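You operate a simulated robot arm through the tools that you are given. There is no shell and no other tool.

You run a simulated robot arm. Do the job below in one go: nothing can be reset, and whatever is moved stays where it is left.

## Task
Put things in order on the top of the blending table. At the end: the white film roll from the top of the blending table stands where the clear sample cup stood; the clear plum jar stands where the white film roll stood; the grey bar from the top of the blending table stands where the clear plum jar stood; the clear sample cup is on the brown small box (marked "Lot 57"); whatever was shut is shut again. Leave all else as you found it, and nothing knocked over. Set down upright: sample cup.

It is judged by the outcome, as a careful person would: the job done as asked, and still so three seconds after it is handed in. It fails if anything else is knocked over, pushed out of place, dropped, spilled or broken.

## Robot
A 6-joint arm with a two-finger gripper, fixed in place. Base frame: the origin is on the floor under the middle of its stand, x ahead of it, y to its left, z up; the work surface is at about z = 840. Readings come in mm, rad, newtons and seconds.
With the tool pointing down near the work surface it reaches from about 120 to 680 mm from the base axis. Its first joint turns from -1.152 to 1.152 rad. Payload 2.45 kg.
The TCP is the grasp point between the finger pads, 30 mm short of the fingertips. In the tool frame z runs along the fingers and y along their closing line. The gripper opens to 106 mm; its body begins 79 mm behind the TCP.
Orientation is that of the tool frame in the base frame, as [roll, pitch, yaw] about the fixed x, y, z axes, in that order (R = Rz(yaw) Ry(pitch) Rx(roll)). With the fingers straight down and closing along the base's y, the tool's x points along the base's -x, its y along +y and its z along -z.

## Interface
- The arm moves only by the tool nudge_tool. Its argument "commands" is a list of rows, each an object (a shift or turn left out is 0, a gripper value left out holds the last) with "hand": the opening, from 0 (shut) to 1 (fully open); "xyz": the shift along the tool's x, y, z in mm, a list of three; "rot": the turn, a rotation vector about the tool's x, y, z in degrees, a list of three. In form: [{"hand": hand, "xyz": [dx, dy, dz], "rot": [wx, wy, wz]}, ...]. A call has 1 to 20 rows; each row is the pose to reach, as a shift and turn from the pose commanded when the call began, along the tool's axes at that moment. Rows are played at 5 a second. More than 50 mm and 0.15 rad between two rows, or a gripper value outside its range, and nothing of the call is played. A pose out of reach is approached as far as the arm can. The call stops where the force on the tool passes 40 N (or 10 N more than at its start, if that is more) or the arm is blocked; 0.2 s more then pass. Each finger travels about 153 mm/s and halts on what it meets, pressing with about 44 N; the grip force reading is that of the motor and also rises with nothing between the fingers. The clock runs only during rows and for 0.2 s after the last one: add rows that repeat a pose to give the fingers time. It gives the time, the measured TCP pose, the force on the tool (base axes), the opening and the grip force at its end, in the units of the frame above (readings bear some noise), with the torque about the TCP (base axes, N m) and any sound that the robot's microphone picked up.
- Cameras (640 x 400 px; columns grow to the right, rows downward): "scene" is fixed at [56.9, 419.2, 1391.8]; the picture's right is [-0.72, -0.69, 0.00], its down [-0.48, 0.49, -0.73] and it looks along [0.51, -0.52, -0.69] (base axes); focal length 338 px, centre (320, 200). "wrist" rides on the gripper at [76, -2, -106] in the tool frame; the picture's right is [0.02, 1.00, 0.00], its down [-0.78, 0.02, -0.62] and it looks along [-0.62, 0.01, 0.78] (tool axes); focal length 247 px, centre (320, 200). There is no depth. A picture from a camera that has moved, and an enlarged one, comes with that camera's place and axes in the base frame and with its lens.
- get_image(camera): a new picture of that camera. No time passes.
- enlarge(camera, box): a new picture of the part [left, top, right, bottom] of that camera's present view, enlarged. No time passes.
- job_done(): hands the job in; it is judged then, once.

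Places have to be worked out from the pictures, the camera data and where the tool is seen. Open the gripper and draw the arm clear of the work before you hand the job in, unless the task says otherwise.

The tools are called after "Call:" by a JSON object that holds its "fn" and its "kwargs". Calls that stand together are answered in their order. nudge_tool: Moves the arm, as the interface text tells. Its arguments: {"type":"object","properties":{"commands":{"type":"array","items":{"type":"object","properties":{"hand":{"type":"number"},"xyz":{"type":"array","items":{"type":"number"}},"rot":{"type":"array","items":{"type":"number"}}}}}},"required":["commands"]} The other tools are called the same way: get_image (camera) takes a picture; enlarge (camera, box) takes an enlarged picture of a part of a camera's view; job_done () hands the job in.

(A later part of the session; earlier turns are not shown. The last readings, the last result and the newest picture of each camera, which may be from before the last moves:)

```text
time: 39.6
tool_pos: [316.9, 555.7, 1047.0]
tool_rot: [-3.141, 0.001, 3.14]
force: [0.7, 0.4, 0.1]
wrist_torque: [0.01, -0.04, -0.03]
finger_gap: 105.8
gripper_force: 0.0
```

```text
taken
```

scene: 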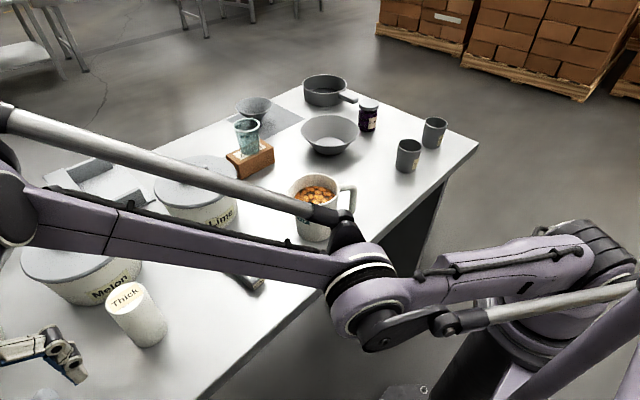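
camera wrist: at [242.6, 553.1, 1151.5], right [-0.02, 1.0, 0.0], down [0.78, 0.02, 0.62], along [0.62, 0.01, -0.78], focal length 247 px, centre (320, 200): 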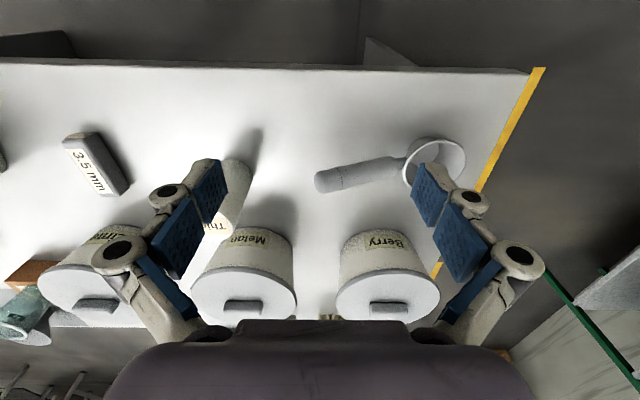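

The mug and all else are intact. Now the outward tilt: wrist descends while the tool swings toward horizontal over the empty left end, staying well above the ladle.

Call:
{"fn": "nudge_tool", "kwargs": {"commands": [{"xyz": [-20.4, 35.8, 17.3], "rot": [-7.38, -4.21, 0]}, {"xyz": [-40.4, 70.9, 29.3], "rot": [-14.77, -8.42, 0]}, {"xyz": [-59.7, 104.7, 36.1], "rot": [-22.15, -12.63, 0]}, {"xyz": [-77.8, 136.4, 38.1], "rot": [-29.54, -16.84, 0]}, {"xyz": [-93.9, 164.6, 35.6], "rot": [-36.92, -21.05, 0]}, {"xyz": [-108.2, 189.7, 29.2], "rot": [-44.3, -25.27, 0]}, {"xyz": [-108.2, 189.7, 29.2], "rot": [-44.3, -25.27, 0]}]}}

Call:
{"fn": "get_image", "kwargs": {"camera": "scene"}}

Call:
{"fn": "get_image", "kwargs": {"camera": "wrist"}}

```text
time: 41.2
tool_pos: [426.7, 748.0, 1018.2]
tool_rot: [2.32, 0.397, 2.966]
force: [0.1, -0.3, 0.1]
wrist_torque: [-0.01, 0.05, 0.0]
finger_gap: 106.0
gripper_force: 0.1
```

```text
taken
```

scene: 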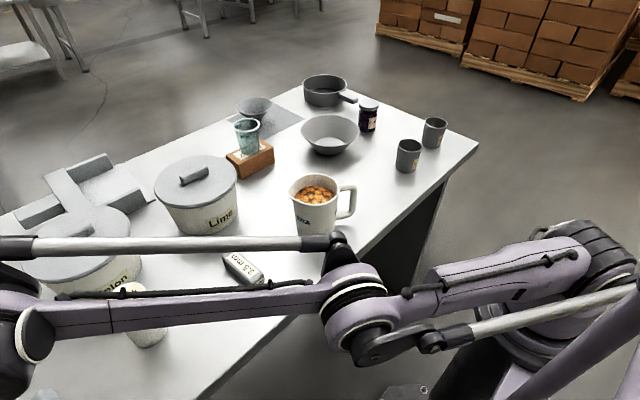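

```text
taken
camera wrist: at [318.9, 685.3, 1053.6], right [-0.18, 0.72, 0.67], down [0.47, -0.53, 0.7], along [0.87, 0.44, -0.24], focal length 247 px, centre (320, 200)
```

wrist: 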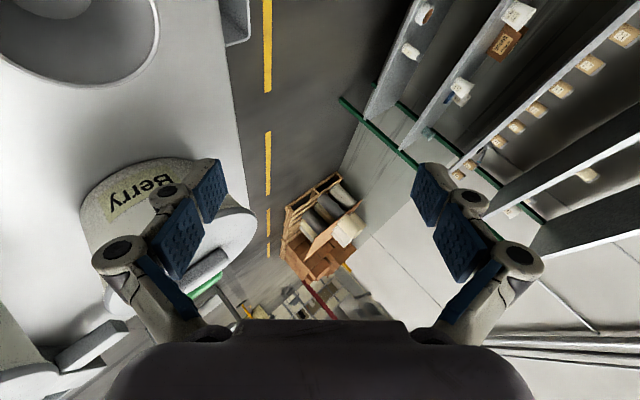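

All rows were reachable and the elbow is unfolding. I continue the tilt to about horizontal and then lower the wrist so the elbow passes through straight.

Call:
{"fn": "nudge_tool", "kwargs": {"commands": [{"xyz": [-10.9, 19.1, 11.4], "rot": [-7.38, -4.21, 0]}, {"xyz": [-21.3, 37.4, 17.6], "rot": [-14.77, -8.42, 0]}, {"xyz": [-31.0, 54.4, 18.5], "rot": [-22.15, -12.63, 0]}, {"xyz": [-39.2, 68.8, 13.9], "rot": [-29.54, -16.84, 0]}, {"xyz": [-45.7, 80.1, 3.9], "rot": [-36.92, -21.05, 0]}, {"xyz": [-33.4, 58.5, 20.9], "rot": [-36.92, -21.05, 0]}, {"xyz": [-19.3, 33.9, 33.5], "rot": [-36.92, -21.05, 0]}, {"xyz": [-19.3, 33.9, 33.5], "rot": [-36.92, -21.05, 0]}]}}

Call:
{"fn": "get_image", "kwargs": {"camera": "scene"}}

```text
time: 43.0
tool_pos: [450.0, 787.9, 1026.9]
tool_rot: [1.501, 0.518, 2.585]
force: [-1.0, 1.0, 0.2]
wrist_torque: [0.01, 0.0, 0.0]
finger_gap: 105.9
gripper_force: 0.0
out of reach, approached as far as the arm can: row 1, 2, 3
```

```text
taken
```

scene: 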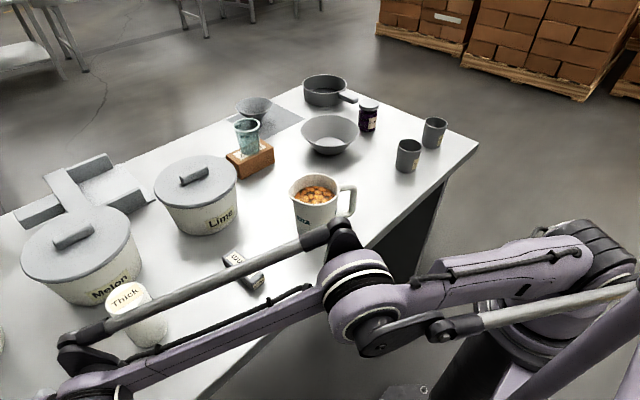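

The last rows were reachable and the forearm now hangs from a raised elbow. I retract the wrist inward first to deepen the upper fold and check for flags.

Call:
{"fn": "nudge_tool", "kwargs": {"commands": [{"xyz": [-1.2, 2.1, -39.9]}, {"xyz": [-2.4, 4.2, -79.8]}, {"xyz": [-2.4, 4.2, -79.8]}]}}

Call:
{"fn": "get_image", "kwargs": {"camera": "scene"}}

```text
time: 43.8
tool_pos: [410.6, 718.9, 1026.1]
tool_rot: [1.502, 0.518, 2.588]
force: [-0.1, 0.2, -0.6]
wrist_torque: [-0.01, 0.0, -0.02]
finger_gap: 106.1
gripper_force: 0.1
```

```text
taken
```

scene: 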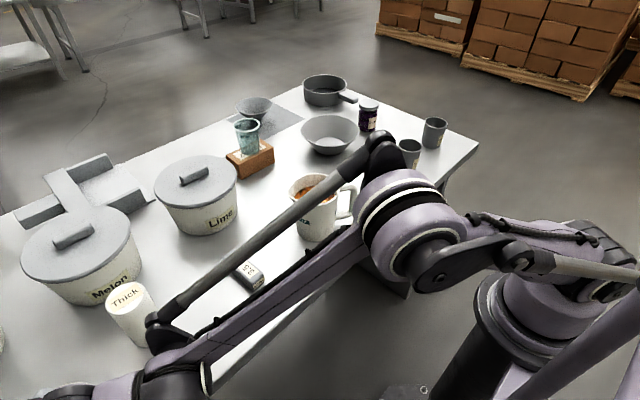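

The elbow rose clearly — the fold is back to elbow-up. Now I tilt the tool back to straight down while lifting the wrist.

Call:
{"fn": "nudge_tool", "kwargs": {"commands": [{"xyz": [1.8, -3.2, -0.6], "rot": [7.38, 4.21, 0]}, {"xyz": [2.0, -3.5, -6.4], "rot": [14.77, 8.42, 0]}, {"xyz": [1.5, -2.6, -17.4], "rot": [22.15, 12.63, 0]}, {"xyz": [2.3, -4.0, -31.6], "rot": [29.54, 16.84, 0]}, {"xyz": [3.2, -5.6, -50.4], "rot": [36.92, 21.05, 0]}, {"xyz": [2.7, -4.7, -72.3], "rot": [44.3, 25.27, 0]}, {"xyz": [0.2, -0.3, -98.5], "rot": [51.69, 29.48, 0]}, {"xyz": [-3.7, 6.5, -127.6], "rot": [59.07, 33.69, 0]}, {"xyz": [-9.0, 15.8, -158.9], "rot": [66.46, 37.9, 0]}, {"xyz": [-15.9, 28, -191.5], "rot": [73.84, 42.11, 0]}, {"xyz": [-23.1, 40.4, -224.9], "rot": [81.22, 46.32, 0]}, {"xyz": [-23.1, 40.4, -224.9], "rot": [81.22, 46.32, 0]}]}}

Call:
{"fn": "get_image", "kwargs": {"camera": "scene"}}

Call:
{"fn": "get_image", "kwargs": {"camera": "wrist"}}

```text
time: 46.4
tool_pos: [297.7, 521.4, 1060.2]
tool_rot: [-3.141, 0.0, 3.14]
force: [0.7, 0.6, 0.3]
wrist_torque: [-0.02, 0.02, -0.01]
finger_gap: 105.8
gripper_force: 0.0
```

```text
taken
```

scene: 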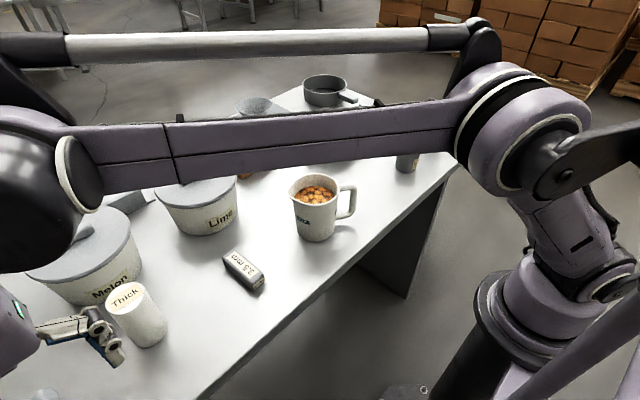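

```text
taken
camera wrist: at [223.4, 519.5, 1164.6], right [-0.02, 1.0, 0.0], down [0.78, 0.02, 0.62], along [0.62, 0.01, -0.78], focal length 247 px, centre (320, 200)
```

wrist: 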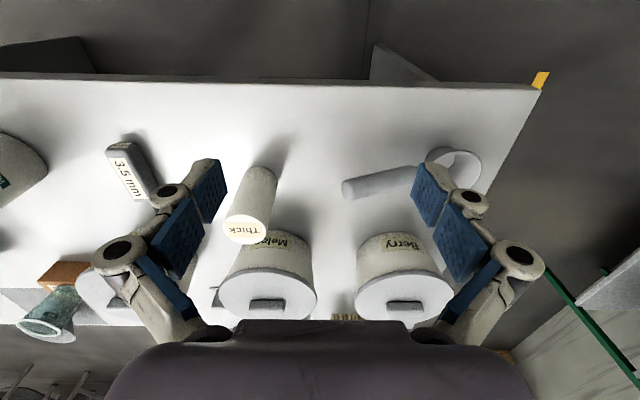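

Elbow-up is restored and every object is still in place. I'll avoid full stretch from now on. Next I move above the film roll at ≈(443.5,430).

Call:
{"fn": "nudge_tool", "kwargs": {"commands": [{"hand": 1, "xyz": [-30, -18, 0]}, {"xyz": [-60, -37, 0]}, {"xyz": [-90, -56, 10]}, {"xyz": [-120, -74, 25]}, {"xyz": [-146, -91.5, 45]}, {"xyz": [-146, -91.5, 55]}, {"xyz": [-146, -91.5, 55]}]}}

Call:
{"fn": "get_image", "kwargs": {"camera": "wrist"}}

Call:
{"fn": "get_image", "kwargs": {"camera": "scene"}}

```text
time: 48.0
tool_pos: [443.8, 430.6, 1002.9]
tool_rot: [-3.139, -0.001, 3.139]
force: [-0.1, -0.1, 0.4]
wrist_torque: [0.0, 0.0, -0.02]
finger_gap: 105.8
gripper_force: 0.1
```

```text
taken
camera wrist: at [368.9, 427.9, 1108.6], right [-0.02, 1.0, 0.0], down [0.78, 0.02, 0.62], along [0.62, 0.01, -0.78], focal length 247 px, centre (320, 200)
```

wrist: 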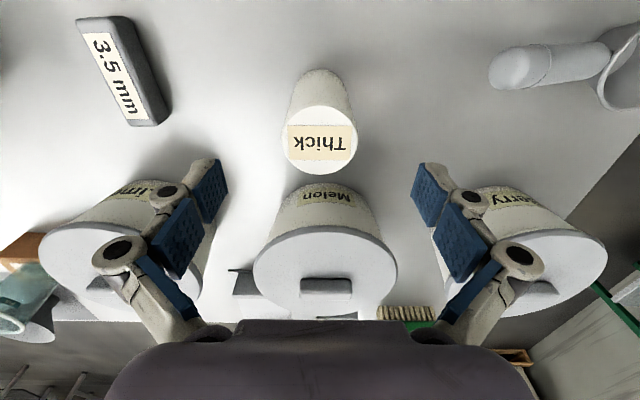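

```text
taken
```

scene: 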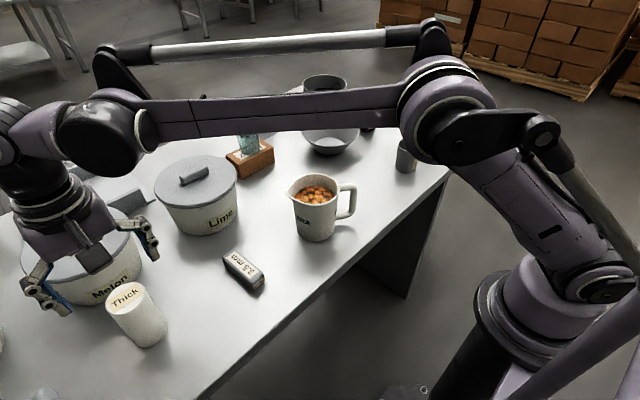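

The roll centre reads ≈(443,429.5), directly under the TCP. I lower around it to z≈912.

Call:
{"fn": "nudge_tool", "kwargs": {"commands": [{"hand": 1, "xyz": [0.5, -1, 30]}, {"xyz": [0.5, -1, 60]}, {"xyz": [0.5, -1, 90]}, {"xyz": [0.5, -1, 90]}]}}

Call:
{"fn": "get_image", "kwargs": {"camera": "wrist"}}

Call:
{"fn": "get_image", "kwargs": {"camera": "scene"}}

```text
time: 49.0
tool_pos: [444.3, 429.5, 913.8]
tool_rot: [-3.14, 0.001, 3.14]
force: [-0.1, 0.4, -0.6]
wrist_torque: [0.03, 0.0, 0.01]
finger_gap: 106.3
gripper_force: 0.0
```

```text
taken
camera wrist: at [368.6, 426.7, 1019.0], right [-0.02, 1.0, 0.0], down [0.78, 0.02, 0.62], along [0.62, 0.01, -0.78], focal length 247 px, centre (320, 200)
```

wrist: 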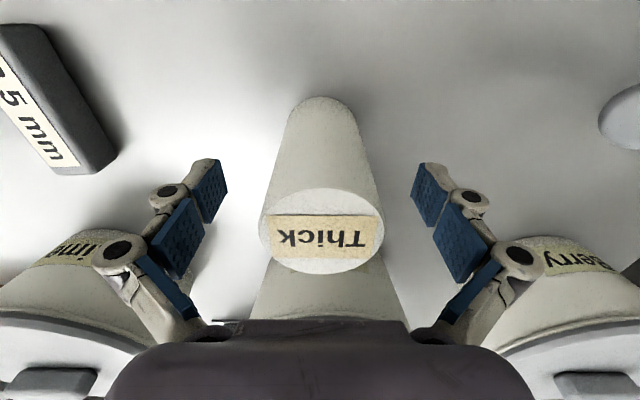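

```text
taken
```

scene: 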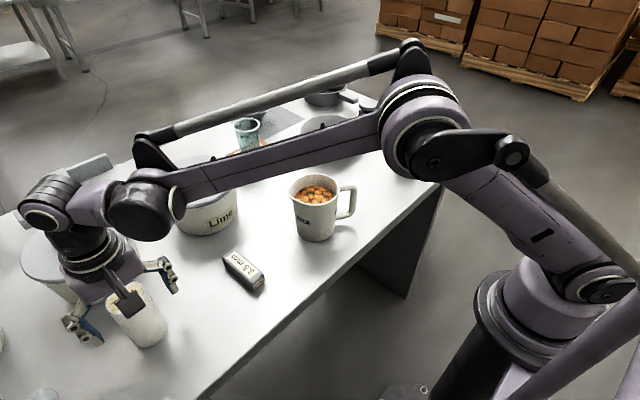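

The roll sits centred between the fingers (centre ≈(443,429)). I close on it and check the grip.

Call:
{"fn": "nudge_tool", "kwargs": {"commands": [{"hand": 0.65, "xyz": [0, 0, 0]}, {"hand": 0.46, "xyz": [0, 0, 0]}, {"hand": 0.38, "xyz": [0, 0, 0]}, {"hand": 0.38, "xyz": [0, 0, 0]}, {"hand": 0.38, "xyz": [0, 0, 0]}]}}

Call:
{"fn": "get_image", "kwargs": {"camera": "wrist"}}

```text
time: 50.2
tool_pos: [443.0, 430.0, 914.7]
tool_rot: [-3.141, 0.001, 3.14]
force: [1.1, 3.1, 6.2]
wrist_torque: [0.09, -0.05, 0.0]
finger_gap: 53.7
gripper_force: 44.0
```

```text
taken
camera wrist: at [368.5, 426.9, 1019.6], right [-0.02, 1.0, 0.0], down [0.78, 0.02, 0.62], along [0.62, 0.01, -0.78], focal length 247 px, centre (320, 200)
```

wrist: 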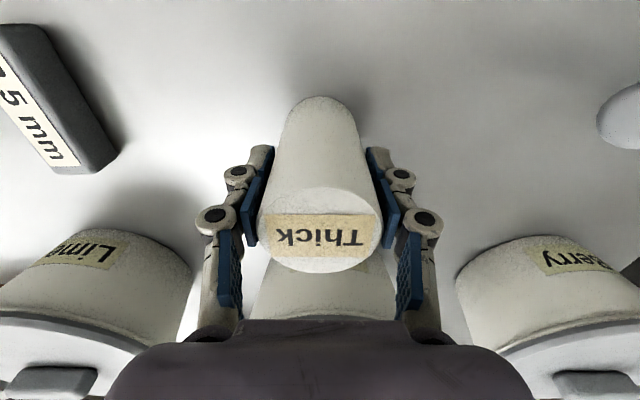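

The roll is held at 54 mm gap. I lift it gently straight up, then inward to travel height.

Call:
{"fn": "nudge_tool", "kwargs": {"commands": [{"xyz": [0, 0, -6]}, {"xyz": [0, 0, -20]}, {"xyz": [0, 0, -50]}, {"xyz": [0, 0, -90]}, {"xyz": [10, -10, -130]}, {"xyz": [30, -30, -165]}, {"xyz": [45, -60, -175]}, {"xyz": [45, -60, -175]}]}}

Call:
{"fn": "get_image", "kwargs": {"camera": "wrist"}}

Call:
{"fn": "get_image", "kwargs": {"camera": "scene"}}

```text
time: 52.0
tool_pos: [399.2, 368.6, 1088.2]
tool_rot: [-3.141, 0.001, 3.14]
force: [0.4, 0.3, -1.6]
wrist_torque: [0.02, -0.02, -0.04]
finger_gap: 53.8
gripper_force: 43.9
```

```text
taken
camera wrist: at [324.1, 366.5, 1193.7], right [-0.02, 1.0, 0.0], down [0.78, 0.02, 0.62], along [0.62, 0.01, -0.78], focal length 247 px, centre (320, 200)
```

wrist: 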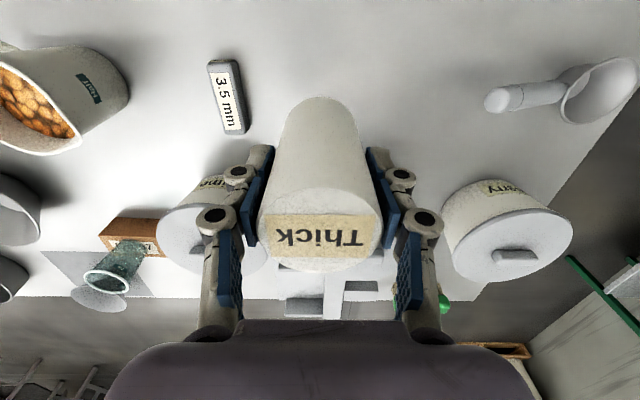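

```text
taken
```

scene: 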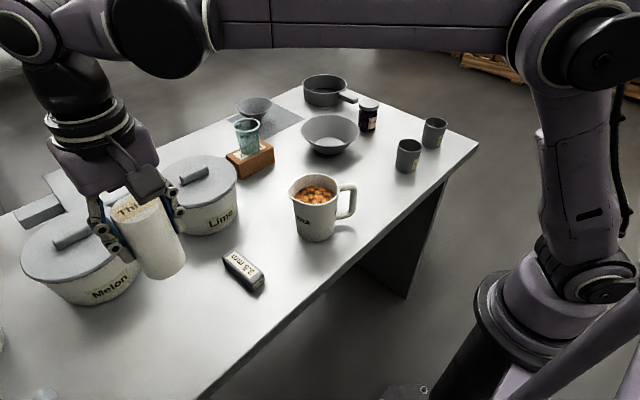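

Roll is securely upright. I carry it at this height across to above the cup's old spot (391.5,−132).

Call:
{"fn": "nudge_tool", "kwargs": {"commands": [{"xyz": [0, -30, 0]}, {"xyz": [0, -75, 0]}, {"xyz": [1, -120, 0]}, {"xyz": [2, -165, 0]}, {"xyz": [3, -210, 0]}, {"xyz": [4, -255, 0]}, {"xyz": [5, -300, 0]}, {"xyz": [6, -345, 0]}, {"xyz": [7, -390, 0]}, {"xyz": [8, -435, 0]}, {"xyz": [8, -475, 0]}, {"xyz": [8, -501, 0]}, {"xyz": [8, -501, 0]}]}}

Call:
{"fn": "get_image", "kwargs": {"camera": "wrist"}}

Call:
{"fn": "get_image", "kwargs": {"camera": "scene"}}

```text
time: 54.8
tool_pos: [389.9, -132.0, 1088.5]
tool_rot: [-3.141, 0.001, 3.14]
force: [0.3, 0.8, -1.6]
wrist_torque: [0.05, 0.03, -0.01]
finger_gap: 53.8
gripper_force: 44.2
```

```text
taken
camera wrist: at [315.2, -134.3, 1194.2], right [-0.02, 1.0, 0.0], down [0.78, 0.02, 0.62], along [0.62, 0.01, -0.78], focal length 247 px, centre (320, 200)
```

wrist: 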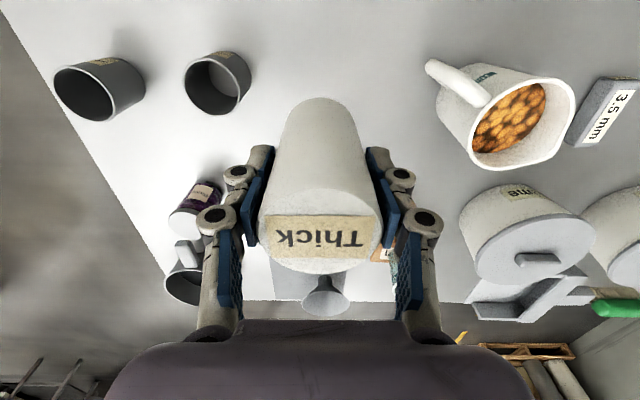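

```text
taken
```

scene: 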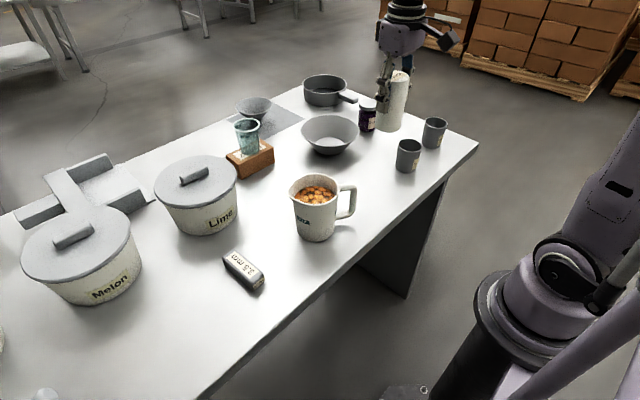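

Aligned over the empty spot. I lower toward the table, stopping just above contact.

Call:
{"fn": "nudge_tool", "kwargs": {"commands": [{"xyz": [-1, 0, 40]}, {"xyz": [-1, 0, 80]}, {"xyz": [-1, 0, 120]}, {"xyz": [-1, 0, 150]}, {"xyz": [-1, 0, 166]}, {"xyz": [-1, 0, 166]}]}}

Call:
{"fn": "get_image", "kwargs": {"camera": "wrist"}}

Call:
{"fn": "enlarge", "kwargs": {"camera": "scene", "box": [330, 90, 458, 210]}}

```text
time: 56.2
tool_pos: [392.0, -129.5, 922.9]
tool_rot: [-3.139, 0.0, 3.14]
force: [-0.3, 0.7, -2.3]
wrist_torque: [0.02, 0.01, -0.02]
finger_gap: 53.9
gripper_force: 44.4
```

```text
taken
camera wrist: at [316.4, -133.1, 1027.9], right [-0.02, 1.0, 0.0], down [0.78, 0.02, 0.62], along [0.62, 0.01, -0.78], focal length 247 px, centre (320, 200)
```

wrist: 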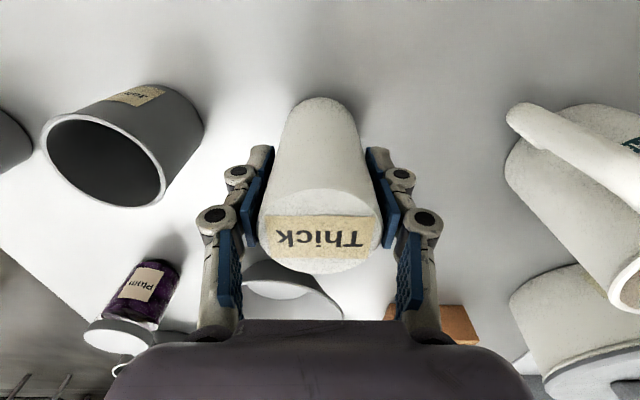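

```text
3.33 times, centred on (394, 150) of scene
camera zoom: at [56.9, 419.2, 1391.8], right [-0.72, -0.69, 0.0], down [-0.48, 0.49, -0.73], along [0.51, -0.52, -0.69], focal length 1126 px, centre (73, 367)
```

zoom: 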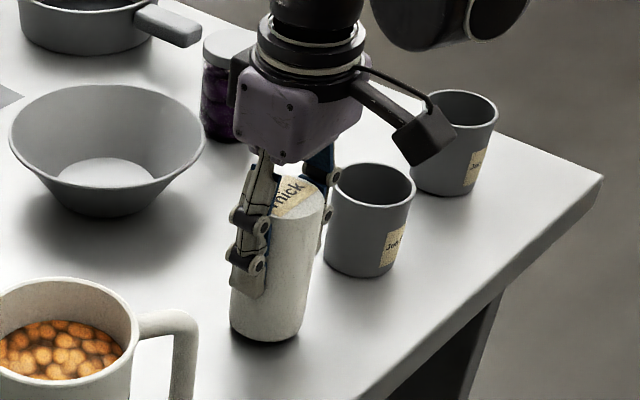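

About 8–9 mm above the table. I lower slowly to contact.

Call:
{"fn": "nudge_tool", "kwargs": {"commands": [{"xyz": [0, 0, 4]}, {"xyz": [0, 0, 6]}, {"xyz": [0, 0, 7]}, {"xyz": [0, 0, 8]}, {"xyz": [0, 0, 8.5]}, {"xyz": [0, 0, 8.5]}]}}

```text
time: 57.6
tool_pos: [392.2, -131.5, 915.2]
tool_rot: [-3.14, 0.001, 3.141]
force: [0.6, 0.4, -2.1]
wrist_torque: [0.02, 0.0, 0.02]
finger_gap: 53.5
gripper_force: 43.9
```

No contact force yet; I continue in half-millimetre steps.

Call:
{"fn": "nudge_tool", "kwargs": {"commands": [{"xyz": [0, 0, 0.7]}, {"xyz": [0, 0, 1.4]}, {"xyz": [0, 0, 1.4]}]}}

```text
time: 58.4
tool_pos: [392.5, -131.6, 914.0]
tool_rot: [-3.141, 0.004, 3.14]
force: [-1.7, 1.1, 31.1]
wrist_torque: [0.08, -0.05, 0.02]
finger_gap: 53.7
gripper_force: 44.1
```

Contact at z≈914. I ease off and open gradually, keeping the opening modest beside the grey cup.

Call:
{"fn": "nudge_tool", "kwargs": {"commands": [{"xyz": [0, 0, -1]}, {"xyz": [0, 0, -1]}, {"hand": 0.5, "xyz": [0, 0, -1]}, {"hand": 0.55, "xyz": [0, 0, -1]}, {"hand": 0.65, "xyz": [0, 0, -1]}, {"hand": 0.72, "xyz": [0, 0, -1]}, {"hand": 0.72, "xyz": [0, 0, -1]}]}}

Call:
{"fn": "get_image", "kwargs": {"camera": "wrist"}}

Call:
{"fn": "enlarge", "kwargs": {"camera": "scene", "box": [330, 90, 458, 210]}}

```text
time: 60.0
tool_pos: [390.3, -131.5, 913.9]
tool_rot: [-3.14, -0.001, 3.141]
force: [0.6, -0.4, -0.5]
wrist_torque: [0.03, 0.04, 0.01]
finger_gap: 76.5
gripper_force: 0.0
```

```text
taken
camera wrist: at [316.1, -134.1, 1019.7], right [-0.02, 1.0, 0.0], down [0.78, 0.02, 0.62], along [0.62, 0.01, -0.78], focal length 247 px, centre (320, 200)
```

wrist: 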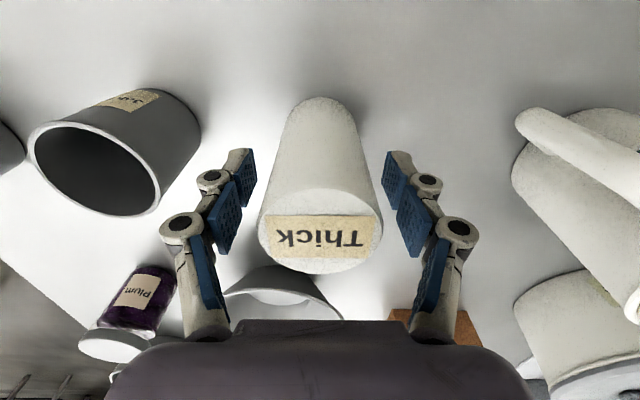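

```text
3.33 times, centred on (394, 150) of scene
camera zoom: at [56.9, 419.2, 1391.8], right [-0.72, -0.69, 0.0], down [-0.48, 0.49, -0.73], along [0.51, -0.52, -0.69], focal length 1126 px, centre (73, 367)
```

zoom: 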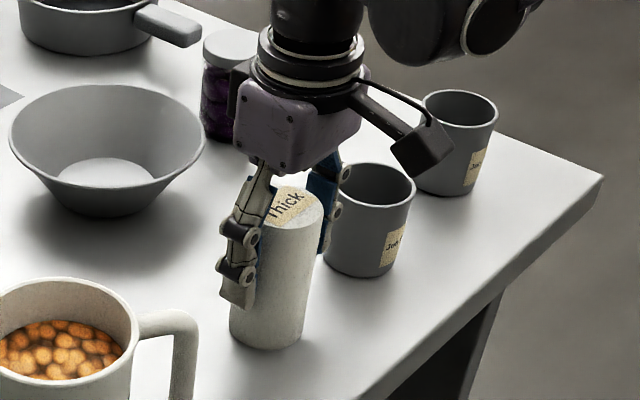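

The roll stands free on the cup's old spot. I rise straight up, then go toward the plum jar, turning the gripper to close along x (away from the bowl).

Call:
{"fn": "nudge_tool", "kwargs": {"commands": [{"xyz": [0, 0, -30]}, {"xyz": [0, 0, -70]}, {"xyz": [0, 0, -110]}, {"hand": 1, "xyz": [-10, -10, -130], "rot": [0, 0, -8]}, {"xyz": [-20, -20, -135], "rot": [0, 0, -16]}, {"xyz": [-30, -32, -135], "rot": [0, 0, -24]}, {"xyz": [-40, -44, -135], "rot": [0, 0, -32]}, {"xyz": [-50, -56, -135], "rot": [0, 0, -40]}, {"xyz": [-60, -68, -135], "rot": [0, 0, -48]}, {"xyz": [-70, -80, -135], "rot": [0, 0, -56]}, {"xyz": [-80, -92, -135], "rot": [0, 0, -64]}, {"xyz": [-90, -104, -135], "rot": [0, 0, -72]}, {"xyz": [-100, -112, -135], "rot": [0, 0, -80]}, {"xyz": [-110, -119, -135], "rot": [0, 0, -88]}, {"xyz": [-110, -119, -135], "rot": [0, 0, -90]}, {"xyz": [-110, -119, -135], "rot": [0, 0, -90]}]}}

Call:
{"fn": "get_image", "kwargs": {"camera": "wrist"}}

Call:
{"fn": "get_image", "kwargs": {"camera": "scene"}}

```text
time: 63.4
tool_pos: [502.1, -251.0, 1049.6]
tool_rot: [3.141, -0.002, -1.571]
force: [0.7, -0.4, 0.6]
wrist_torque: [0.02, 0.0, 0.01]
finger_gap: 106.1
gripper_force: 0.0
```

```text
taken
camera wrist: at [504.5, -328.4, 1154.9], right [-1.0, -0.02, 0.0], down [-0.02, 0.78, 0.62], along [-0.01, 0.62, -0.78], focal length 247 px, centre (320, 200)
```

wrist: 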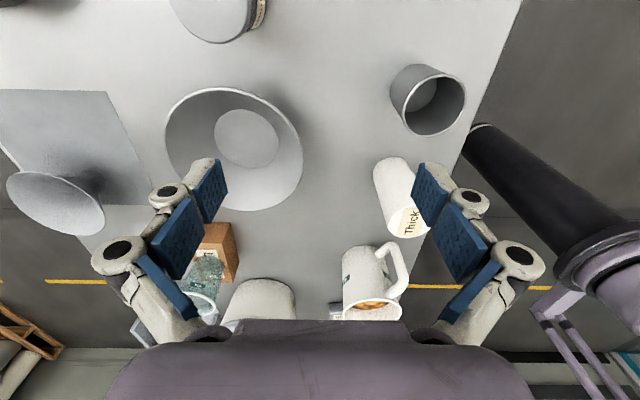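

```text
taken
```

scene: 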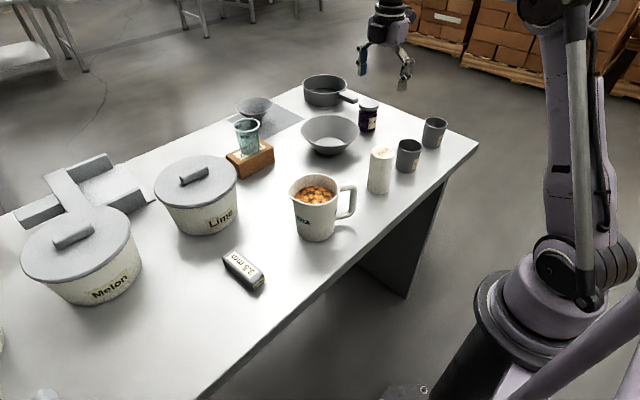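

The jar is at the top edge of the view, ≈(589,−320). I shift closer (staying short of full stretch) to measure it.

Call:
{"fn": "nudge_tool", "kwargs": {"commands": [{"xyz": [40, -15, 15]}, {"xyz": [80, -30, 30]}, {"xyz": [110, -38, 40]}, {"xyz": [110, -38, 40]}]}}

Call:
{"fn": "get_image", "kwargs": {"camera": "wrist"}}

Call:
{"fn": "enlarge", "kwargs": {"camera": "scene", "box": [300, 70, 420, 160]}}

```text
time: 64.4
tool_pos: [541.5, -361.8, 1008.7]
tool_rot: [-3.141, -0.002, -1.573]
force: [-0.1, 0.8, -0.8]
wrist_torque: [0.03, 0.0, 0.02]
finger_gap: 106.0
gripper_force: 0.1
```

```text
taken
camera wrist: at [543.2, -438.7, 1114.1], right [-1.0, -0.02, 0.0], down [-0.02, 0.78, 0.62], along [-0.01, 0.62, -0.78], focal length 247 px, centre (320, 200)
```

wrist: 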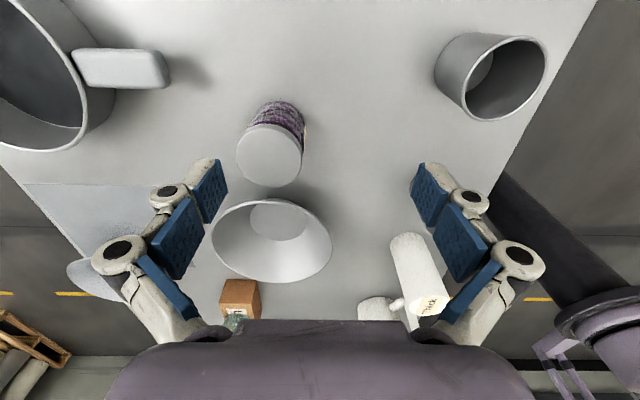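

```text
4.44 times, centred on (360, 115) of scene
camera zoom: at [56.9, 419.2, 1391.8], right [-0.72, -0.69, 0.0], down [-0.48, 0.49, -0.73], along [0.51, -0.52, -0.69], focal length 1502 px, centre (142, 578)
```

zoom: 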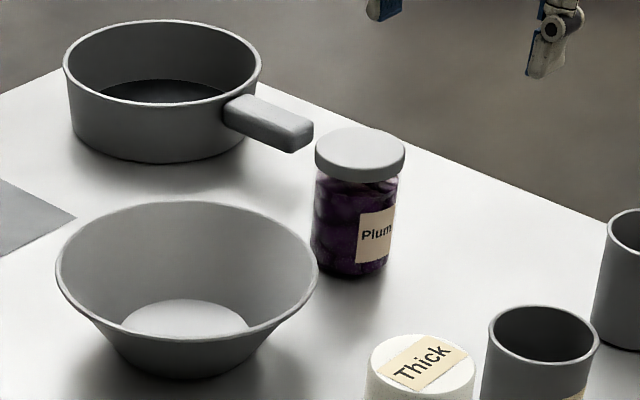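

Call:
{"fn": "enlarge", "kwargs": {"camera": "wrist", "box": [200, 80, 344, 200]}}

Call:
{"fn": "enlarge", "kwargs": {"camera": "wrist", "box": [0, 0, 340, 280]}}

```text
3.33 times, centred on (272, 140) of wrist
camera zoom: at [543.2, -438.7, 1114.1], right [-1.0, -0.02, 0.0], down [-0.02, 0.78, 0.62], along [-0.01, 0.62, -0.78], focal length 823 px, centre (480, 400)
```

zoom: 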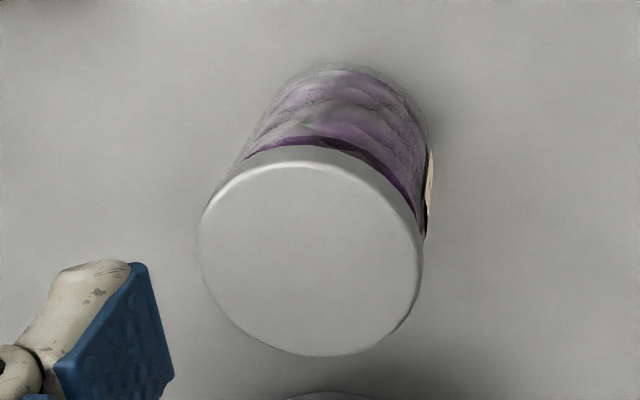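

```text
1.43 times, centred on (170, 140) of wrist
camera zoom: at [543.2, -438.7, 1114.1], right [-1.0, -0.02, 0.0], down [-0.02, 0.78, 0.62], along [-0.01, 0.62, -0.78], focal length 353 px, centre (534, 286)
```

zoom: 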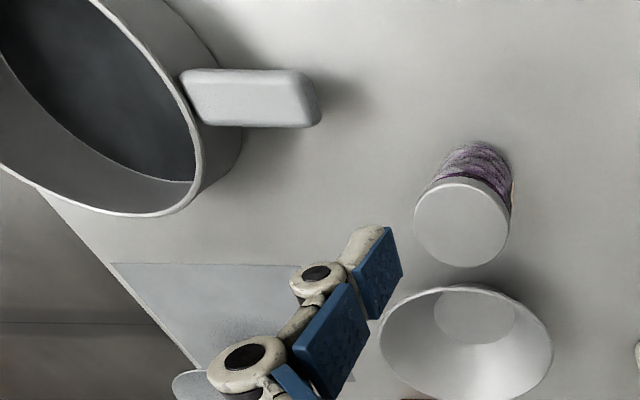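

The jar is centred at ≈(587,−328), lid top ≈913, lid ≈62 mm wide; bowl rim is ~28 mm away on +y so closing along x is right. I move over it, coming down slightly so the arm keeps some bend.

Call:
{"fn": "nudge_tool", "kwargs": {"commands": [{"hand": 0.95, "xyz": [0, 0, 20]}, {"xyz": [-12, -15, 33]}, {"xyz": [-24, -31, 40]}, {"xyz": [-34, -46, 42]}, {"xyz": [-34, -46, 42]}]}}

Call:
{"fn": "get_image", "kwargs": {"camera": "wrist"}}

Call:
{"fn": "get_image", "kwargs": {"camera": "scene"}}

```text
time: 65.6
tool_pos: [586.3, -327.6, 968.2]
tool_rot: [3.141, -0.002, -1.572]
force: [0.2, -0.2, -0.4]
wrist_torque: [0.01, 0.0, 0.0]
finger_gap: 100.8
gripper_force: 0.1
```

```text
taken
camera wrist: at [588.5, -404.0, 1073.0], right [-1.0, -0.02, 0.0], down [-0.02, 0.78, 0.62], along [-0.01, 0.62, -0.78], focal length 247 px, centre (320, 200)
```

wrist: 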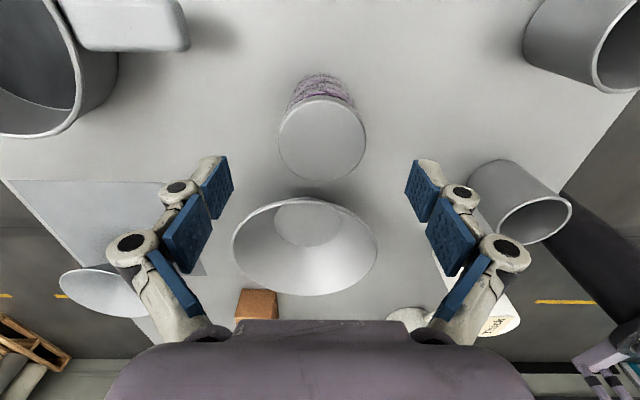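

```text
taken
```

scene: 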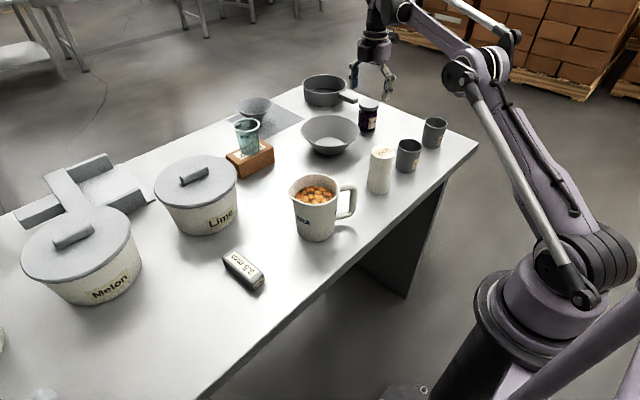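

Jar centre ≈(586,−328.5), top ≈916 — right under the TCP. I lower around it.

Call:
{"fn": "nudge_tool", "kwargs": {"commands": [{"xyz": [0.5, 0, 30]}, {"xyz": [1, 0, 60]}, {"xyz": [1, 0, 86]}, {"xyz": [1, 0, 86]}]}}

Call:
{"fn": "get_image", "kwargs": {"camera": "wrist"}}

Call:
{"fn": "enlarge", "kwargs": {"camera": "scene", "box": [290, 60, 430, 160]}}

```text
time: 66.6
tool_pos: [584.7, -327.0, 882.1]
tool_rot: [3.141, -0.002, -1.572]
force: [0.2, -0.5, -0.6]
wrist_torque: [0.03, 0.02, 0.02]
finger_gap: 100.8
gripper_force: 0.1
```

```text
taken
camera wrist: at [587.5, -405.0, 987.4], right [-1.0, -0.02, 0.0], down [-0.02, 0.78, 0.62], along [-0.01, 0.62, -0.78], focal length 247 px, centre (320, 200)
```

wrist: 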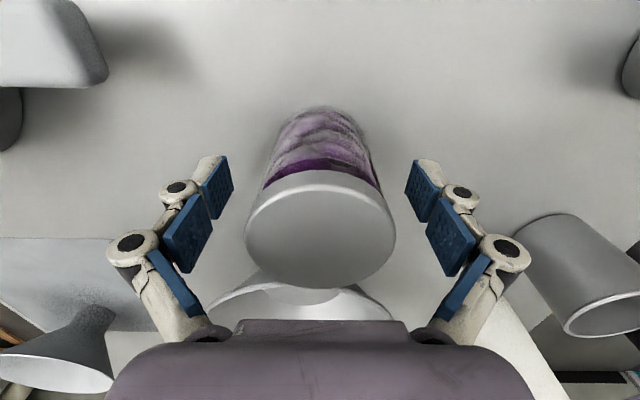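

```text
4.00 times, centred on (360, 110) of scene
camera zoom: at [56.8, 419.2, 1391.8], right [-0.72, -0.69, 0.0], down [-0.48, 0.49, -0.73], along [0.51, -0.52, -0.69], focal length 1352 px, centre (160, 560)
```

zoom: 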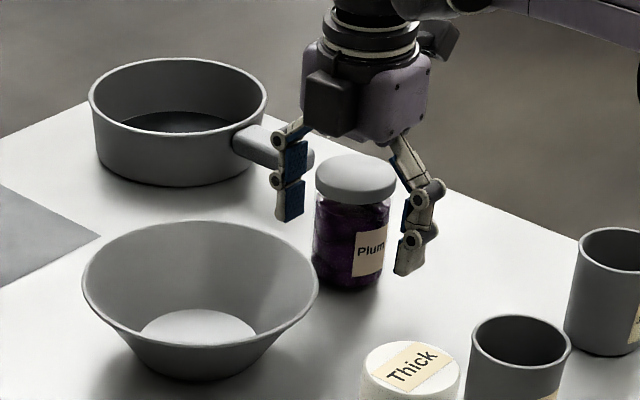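

The jar is centred between the fingers. I close on it and check grip.

Call:
{"fn": "nudge_tool", "kwargs": {"commands": [{"hand": 0.7, "xyz": [0, 0, 0]}, {"hand": 0.55, "xyz": [0, 0, 0]}, {"hand": 0.46, "xyz": [0, 0, 0]}, {"hand": 0.44, "xyz": [0, 0, 0]}, {"hand": 0.44, "xyz": [0, 0, 0]}]}}

Call:
{"fn": "get_image", "kwargs": {"camera": "wrist"}}

Call:
{"fn": "enlarge", "kwargs": {"camera": "scene", "box": [320, 70, 416, 150]}}

```text
time: 67.8
tool_pos: [584.7, -327.6, 882.1]
tool_rot: [-3.14, -0.002, -1.572]
force: [-0.1, 0.9, 3.0]
wrist_torque: [-0.08, 0.04, -0.01]
finger_gap: 56.6
gripper_force: 44.5
```

```text
taken
camera wrist: at [587.5, -405.0, 987.8], right [-1.0, -0.02, 0.0], down [-0.02, 0.78, 0.62], along [-0.01, 0.62, -0.78], focal length 247 px, centre (320, 200)
```

wrist: 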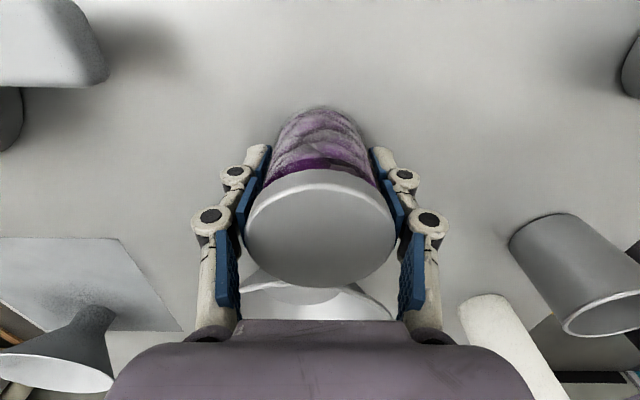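

```text
5.00 times, centred on (368, 110) of scene
camera zoom: at [56.8, 419.3, 1391.8], right [-0.72, -0.69, 0.0], down [-0.48, 0.49, -0.73], along [0.51, -0.52, -0.69], focal length 1690 px, centre (80, 650)
```

zoom: 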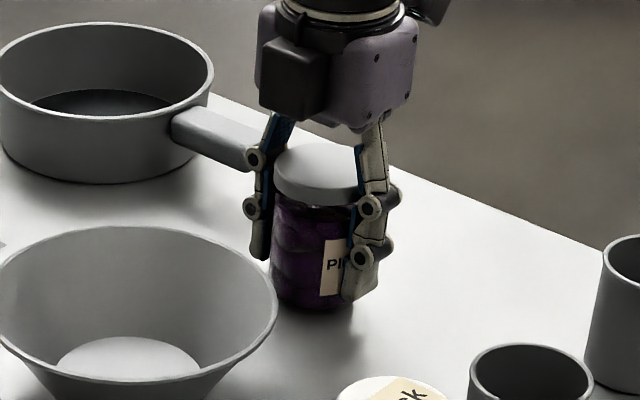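

Jar is gripped on its body (56.6 mm). I lift gently, then draw inward and up, keeping clear of bowl and cups.

Call:
{"fn": "nudge_tool", "kwargs": {"commands": [{"xyz": [0, 0, -6]}, {"xyz": [0, 0, -18]}, {"xyz": [0, 0, -35]}, {"xyz": [0, 25, -60]}, {"xyz": [0, 60, -90]}, {"xyz": [0, 95, -120]}, {"xyz": [0, 120, -155]}, {"xyz": [0, 130, -185]}, {"xyz": [0, 130, -185]}]}}

Call:
{"fn": "get_image", "kwargs": {"camera": "wrist"}}

Call:
{"fn": "get_image", "kwargs": {"camera": "scene"}}

```text
time: 69.8
tool_pos: [454.3, -328.1, 1066.6]
tool_rot: [-3.141, -0.001, -1.572]
force: [0.1, 0.0, -0.3]
wrist_torque: [0.03, -0.01, -0.01]
finger_gap: 56.8
gripper_force: 44.3
```

```text
taken
camera wrist: at [457.3, -405.1, 1171.8], right [-1.0, -0.02, 0.0], down [-0.02, 0.78, 0.62], along [-0.01, 0.62, -0.78], focal length 247 px, centre (320, 200)
```

wrist: 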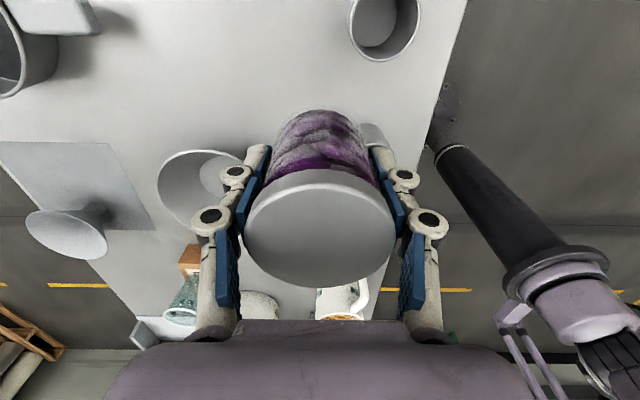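

```text
taken
```

scene: 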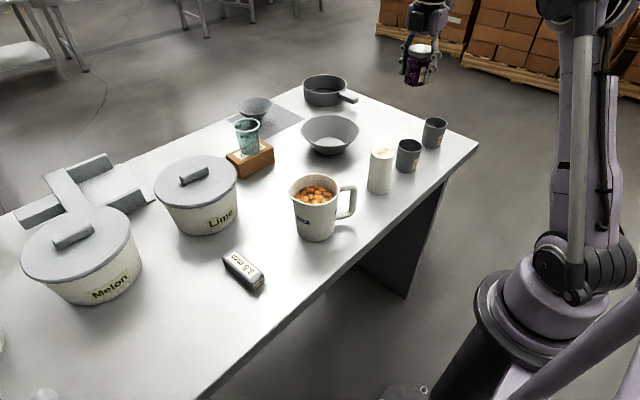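

Jar is held upright and clear. I carry it across at this height to above the roll's old spot (443,429), turning the gripper back to close along y on the way.

Call:
{"fn": "nudge_tool", "kwargs": {"commands": [{"xyz": [-25, 5, 0]}, {"xyz": [-60, 10, 0]}, {"xyz": [-100, 15, 0], "rot": [0, 0, 7.5]}, {"xyz": [-141, 20, 0], "rot": [0, 0, 15]}, {"xyz": [-182, 25, 0], "rot": [0, 0, 22.5]}, {"xyz": [-223, 30, 0], "rot": [0, 0, 30]}, {"xyz": [-264, 35, 0], "rot": [0, 0, 37.5]}, {"xyz": [-305, 38, 0], "rot": [0, 0, 45]}, {"xyz": [-346, 40, 0], "rot": [0, 0, 52.5]}, {"xyz": [-387, 40, 0], "rot": [0, 0, 60]}, {"xyz": [-428, 40, 0], "rot": [0, 0, 67.5]}, {"xyz": [-469, 38, 0], "rot": [0, 0, 75]}, {"xyz": [-510, 35, 0], "rot": [0, 0, 82.5]}, {"xyz": [-551, 30, 0], "rot": [0, 0, 90]}, {"xyz": [-592, 25, 0], "rot": [0, 0, 90]}, {"xyz": [-633, 20, 0], "rot": [0, 0, 90]}, {"xyz": [-674, 16, 0], "rot": [0, 0, 90]}, {"xyz": [-715, 13, 0], "rot": [0, 0, 90]}, {"xyz": [-757, 11, 0], "rot": [0, 0, 90]}, {"xyz": [-757, 11, 0], "rot": [0, 0, 90]}]}}

Call:
{"fn": "get_image", "kwargs": {"camera": "wrist"}}

Call:
{"fn": "get_image", "kwargs": {"camera": "scene"}}

```text
time: 74.0
tool_pos: [444.6, 430.0, 1065.7]
tool_rot: [-3.139, 0.001, 3.139]
force: [0.5, -0.3, -1.9]
wrist_torque: [0.0, -0.05, 0.05]
finger_gap: 57.0
gripper_force: 44.1
```

```text
taken
camera wrist: at [369.4, 428.1, 1171.2], right [-0.02, 1.0, 0.0], down [0.78, 0.02, 0.62], along [0.62, 0.01, -0.78], focal length 247 px, centre (320, 200)
```

wrist: 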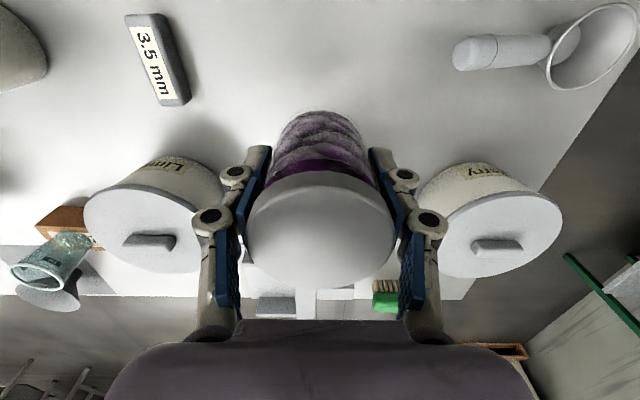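

```text
taken
```

scene: 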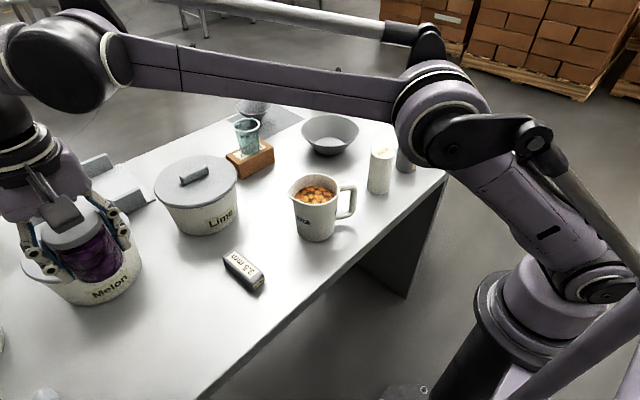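

Over the roll's old spot (TCP 444.6, 430). I lower the jar to just above the table.

Call:
{"fn": "nudge_tool", "kwargs": {"commands": [{"xyz": [0.5, -0.5, 40]}, {"xyz": [0.5, -0.5, 80]}, {"xyz": [0.5, -0.5, 120]}, {"xyz": [0.5, -0.5, 155]}, {"xyz": [0.5, -0.5, 175]}, {"xyz": [0.5, -0.5, 175]}]}}

Call:
{"fn": "get_image", "kwargs": {"camera": "wrist"}}

Call:
{"fn": "enlarge", "kwargs": {"camera": "scene", "box": [40, 190, 216, 360]}}

```text
time: 75.4
tool_pos: [445.0, 426.8, 889.7]
tool_rot: [-3.138, 0.0, 3.14]
force: [0.3, -0.3, -1.2]
wrist_torque: [-0.02, 0.01, 0.03]
finger_gap: 56.8
gripper_force: 44.0
```

```text
taken
camera wrist: at [369.4, 425.7, 995.7], right [-0.02, 1.0, 0.0], down [0.78, 0.02, 0.62], along [0.62, 0.01, -0.78], focal length 247 px, centre (320, 200)
```

wrist: 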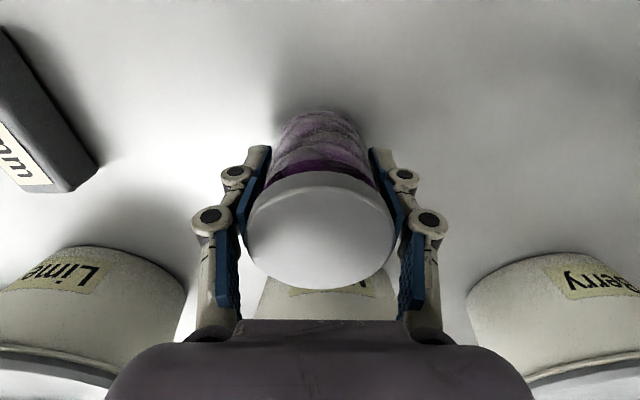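

```text
2.35 times, centred on (128, 275) of scene
camera zoom: at [56.9, 419.3, 1391.8], right [-0.72, -0.69, 0.0], down [-0.48, 0.49, -0.73], along [0.51, -0.52, -0.69], focal length 795 px, centre (772, 24)
```

zoom: 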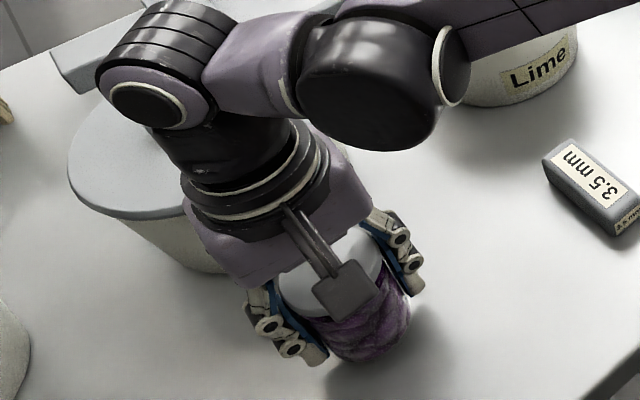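

Readings ≈(445,427): I nudge ≈1.5 mm toward (443.5,429) and lower slowly toward contact at ≈882.

Call:
{"fn": "nudge_tool", "kwargs": {"commands": [{"xyz": [1.3, 1.5, 3]}, {"xyz": [1.3, 1.5, 5]}, {"xyz": [1.3, 1.5, 6]}, {"xyz": [1.3, 1.5, 7]}, {"xyz": [1.3, 1.5, 7]}]}}

```text
time: 76.6
tool_pos: [444.0, 430.3, 882.4]
tool_rot: [-3.141, 0.001, 3.14]
force: [0.1, 0.6, -2.2]
wrist_torque: [-0.01, -0.02, -0.04]
finger_gap: 56.9
gripper_force: 44.1
```

No contact yet at 882.4; I continue down in ~0.7 mm steps.

Call:
{"fn": "nudge_tool", "kwargs": {"commands": [{"xyz": [0, 0, 0.7]}, {"xyz": [0, 0, 1.3]}, {"xyz": [0, 0, 1.3]}]}}

```text
time: 77.4
tool_pos: [444.1, 429.9, 883.2]
tool_rot: [-3.139, 0.001, 3.14]
force: [0.2, -0.6, -1.6]
wrist_torque: [-0.03, 0.0, 0.02]
finger_gap: 56.6
gripper_force: 44.1
```

Still free (reading noise ±1 mm). Another small step down.

Call:
{"fn": "nudge_tool", "kwargs": {"commands": [{"xyz": [0, 0, 0.7]}, {"xyz": [0, 0, 1.4]}, {"xyz": [0, 0, 1.4]}]}}

```text
time: 78.2
tool_pos: [443.5, 429.4, 882.3]
tool_rot: [3.141, 0.002, 3.14]
force: [2.2, -0.1, 14.5]
wrist_torque: [-0.07, 0.2, 0.03]
finger_gap: 56.7
gripper_force: 44.5
```

Contact (14.5 N). I ease off half a millimetre and release gradually.

Call:
{"fn": "nudge_tool", "kwargs": {"commands": [{"xyz": [0, 0, -0.6]}, {"xyz": [0, 0, -0.6]}, {"hand": 0.53, "xyz": [0, 0, -0.6]}, {"hand": 0.58, "xyz": [0, 0, -0.6]}, {"hand": 0.7, "xyz": [0, 0, -0.6]}, {"hand": 0.85, "xyz": [0, 0, -0.6]}, {"hand": 0.9, "xyz": [0, 0, -0.6]}, {"hand": 0.9, "xyz": [0, 0, -0.6]}]}}

Call:
{"fn": "get_image", "kwargs": {"camera": "wrist"}}

```text
time: 80.0
tool_pos: [442.7, 430.1, 881.6]
tool_rot: [-3.14, 0.0, 3.139]
force: [-0.2, 0.6, -0.1]
wrist_torque: [0.01, -0.02, 0.02]
finger_gap: 95.2
gripper_force: 0.1
```

```text
taken
camera wrist: at [368.1, 427.8, 987.2], right [-0.02, 1.0, 0.0], down [0.78, 0.02, 0.62], along [0.62, 0.01, -0.78], focal length 247 px, centre (320, 200)
```

wrist: 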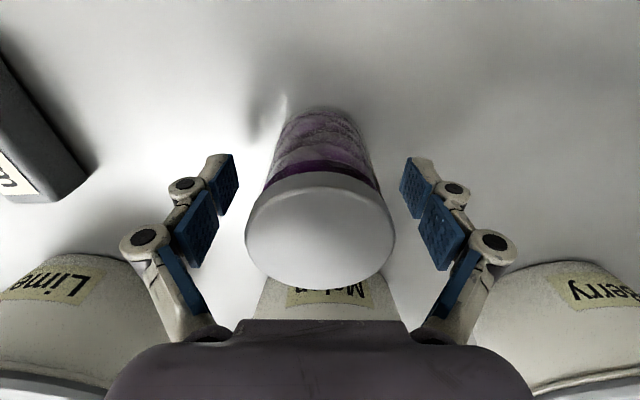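

The jar stands free on the roll's old spot. I lift straight up and move over to the grey bar near (420,255).

Call:
{"fn": "nudge_tool", "kwargs": {"commands": [{"xyz": [0, 0, -35]}, {"xyz": [0, 0, -80]}, {"xyz": [0, 0, -120]}, {"xyz": [5, -35, -125]}, {"xyz": [12, -75, -125]}, {"xyz": [18, -115, -120]}, {"xyz": [22, -150, -110]}, {"xyz": [24, -172, -100]}, {"xyz": [24, -172, -100]}]}}

Call:
{"fn": "get_image", "kwargs": {"camera": "wrist"}}

Call:
{"fn": "get_image", "kwargs": {"camera": "scene"}}

```text
time: 82.0
tool_pos: [420.7, 258.1, 982.6]
tool_rot: [-3.14, 0.003, 3.14]
force: [-0.4, 0.6, 0.1]
wrist_torque: [-0.02, 0.02, 0.01]
finger_gap: 95.4
gripper_force: 0.0
```

```text
taken
camera wrist: at [344.3, 255.2, 1086.7], right [-0.02, 1.0, 0.0], down [0.78, 0.02, 0.62], along [0.62, 0.01, -0.78], focal length 247 px, centre (320, 200)
```

wrist: 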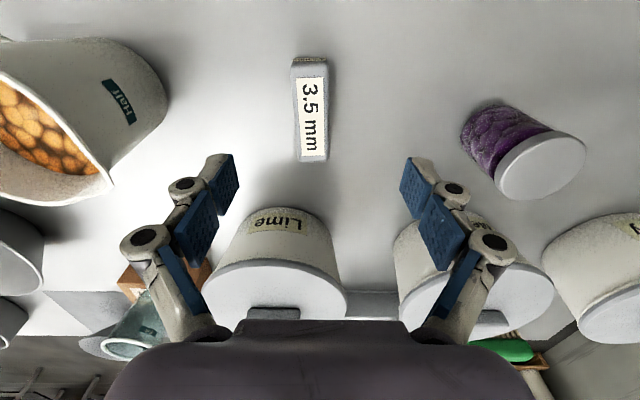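

```text
taken
```

scene: 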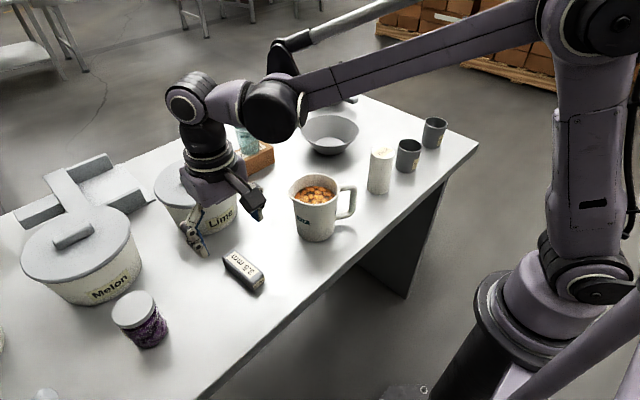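

The jar stands properly at the roll's spot. I enlarge the bar to find its exact position and orientation.

Call:
{"fn": "enlarge", "kwargs": {"camera": "wrist", "box": [246, 40, 374, 170]}}

Call:
{"fn": "enlarge", "kwargs": {"camera": "scene", "box": [200, 235, 296, 305]}}

```text
3.08 times, centred on (310, 105) of wrist
camera zoom: at [344.3, 255.2, 1086.7], right [-0.02, 1.0, 0.0], down [0.78, 0.02, 0.62], along [0.62, 0.01, -0.78], focal length 760 px, centre (351, 492)
```

zoom: 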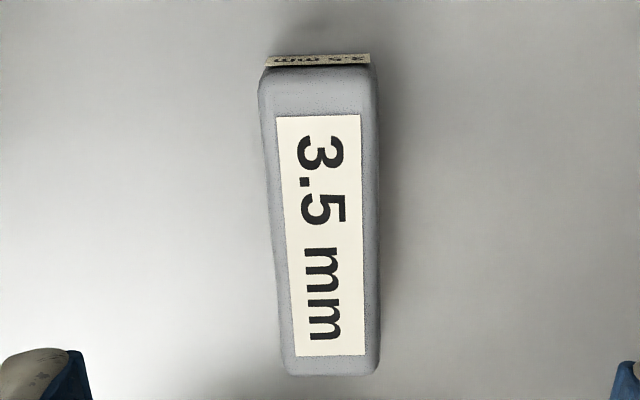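

```text
5.71 times, centred on (248, 270) of scene
camera zoom: at [56.9, 419.2, 1391.8], right [-0.72, -0.69, 0.0], down [-0.48, 0.49, -0.73], along [0.51, -0.52, -0.69], focal length 1931 px, centre (731, -200)
```

zoom: 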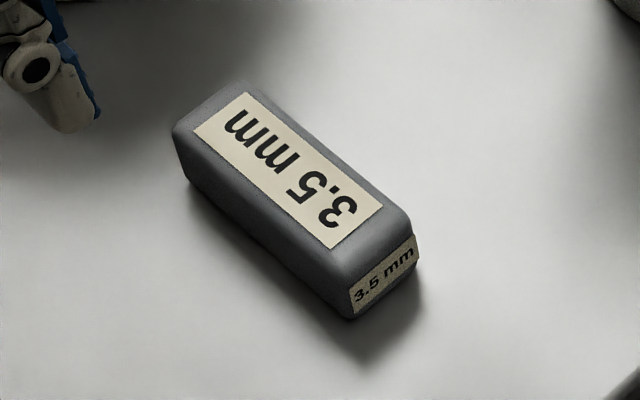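

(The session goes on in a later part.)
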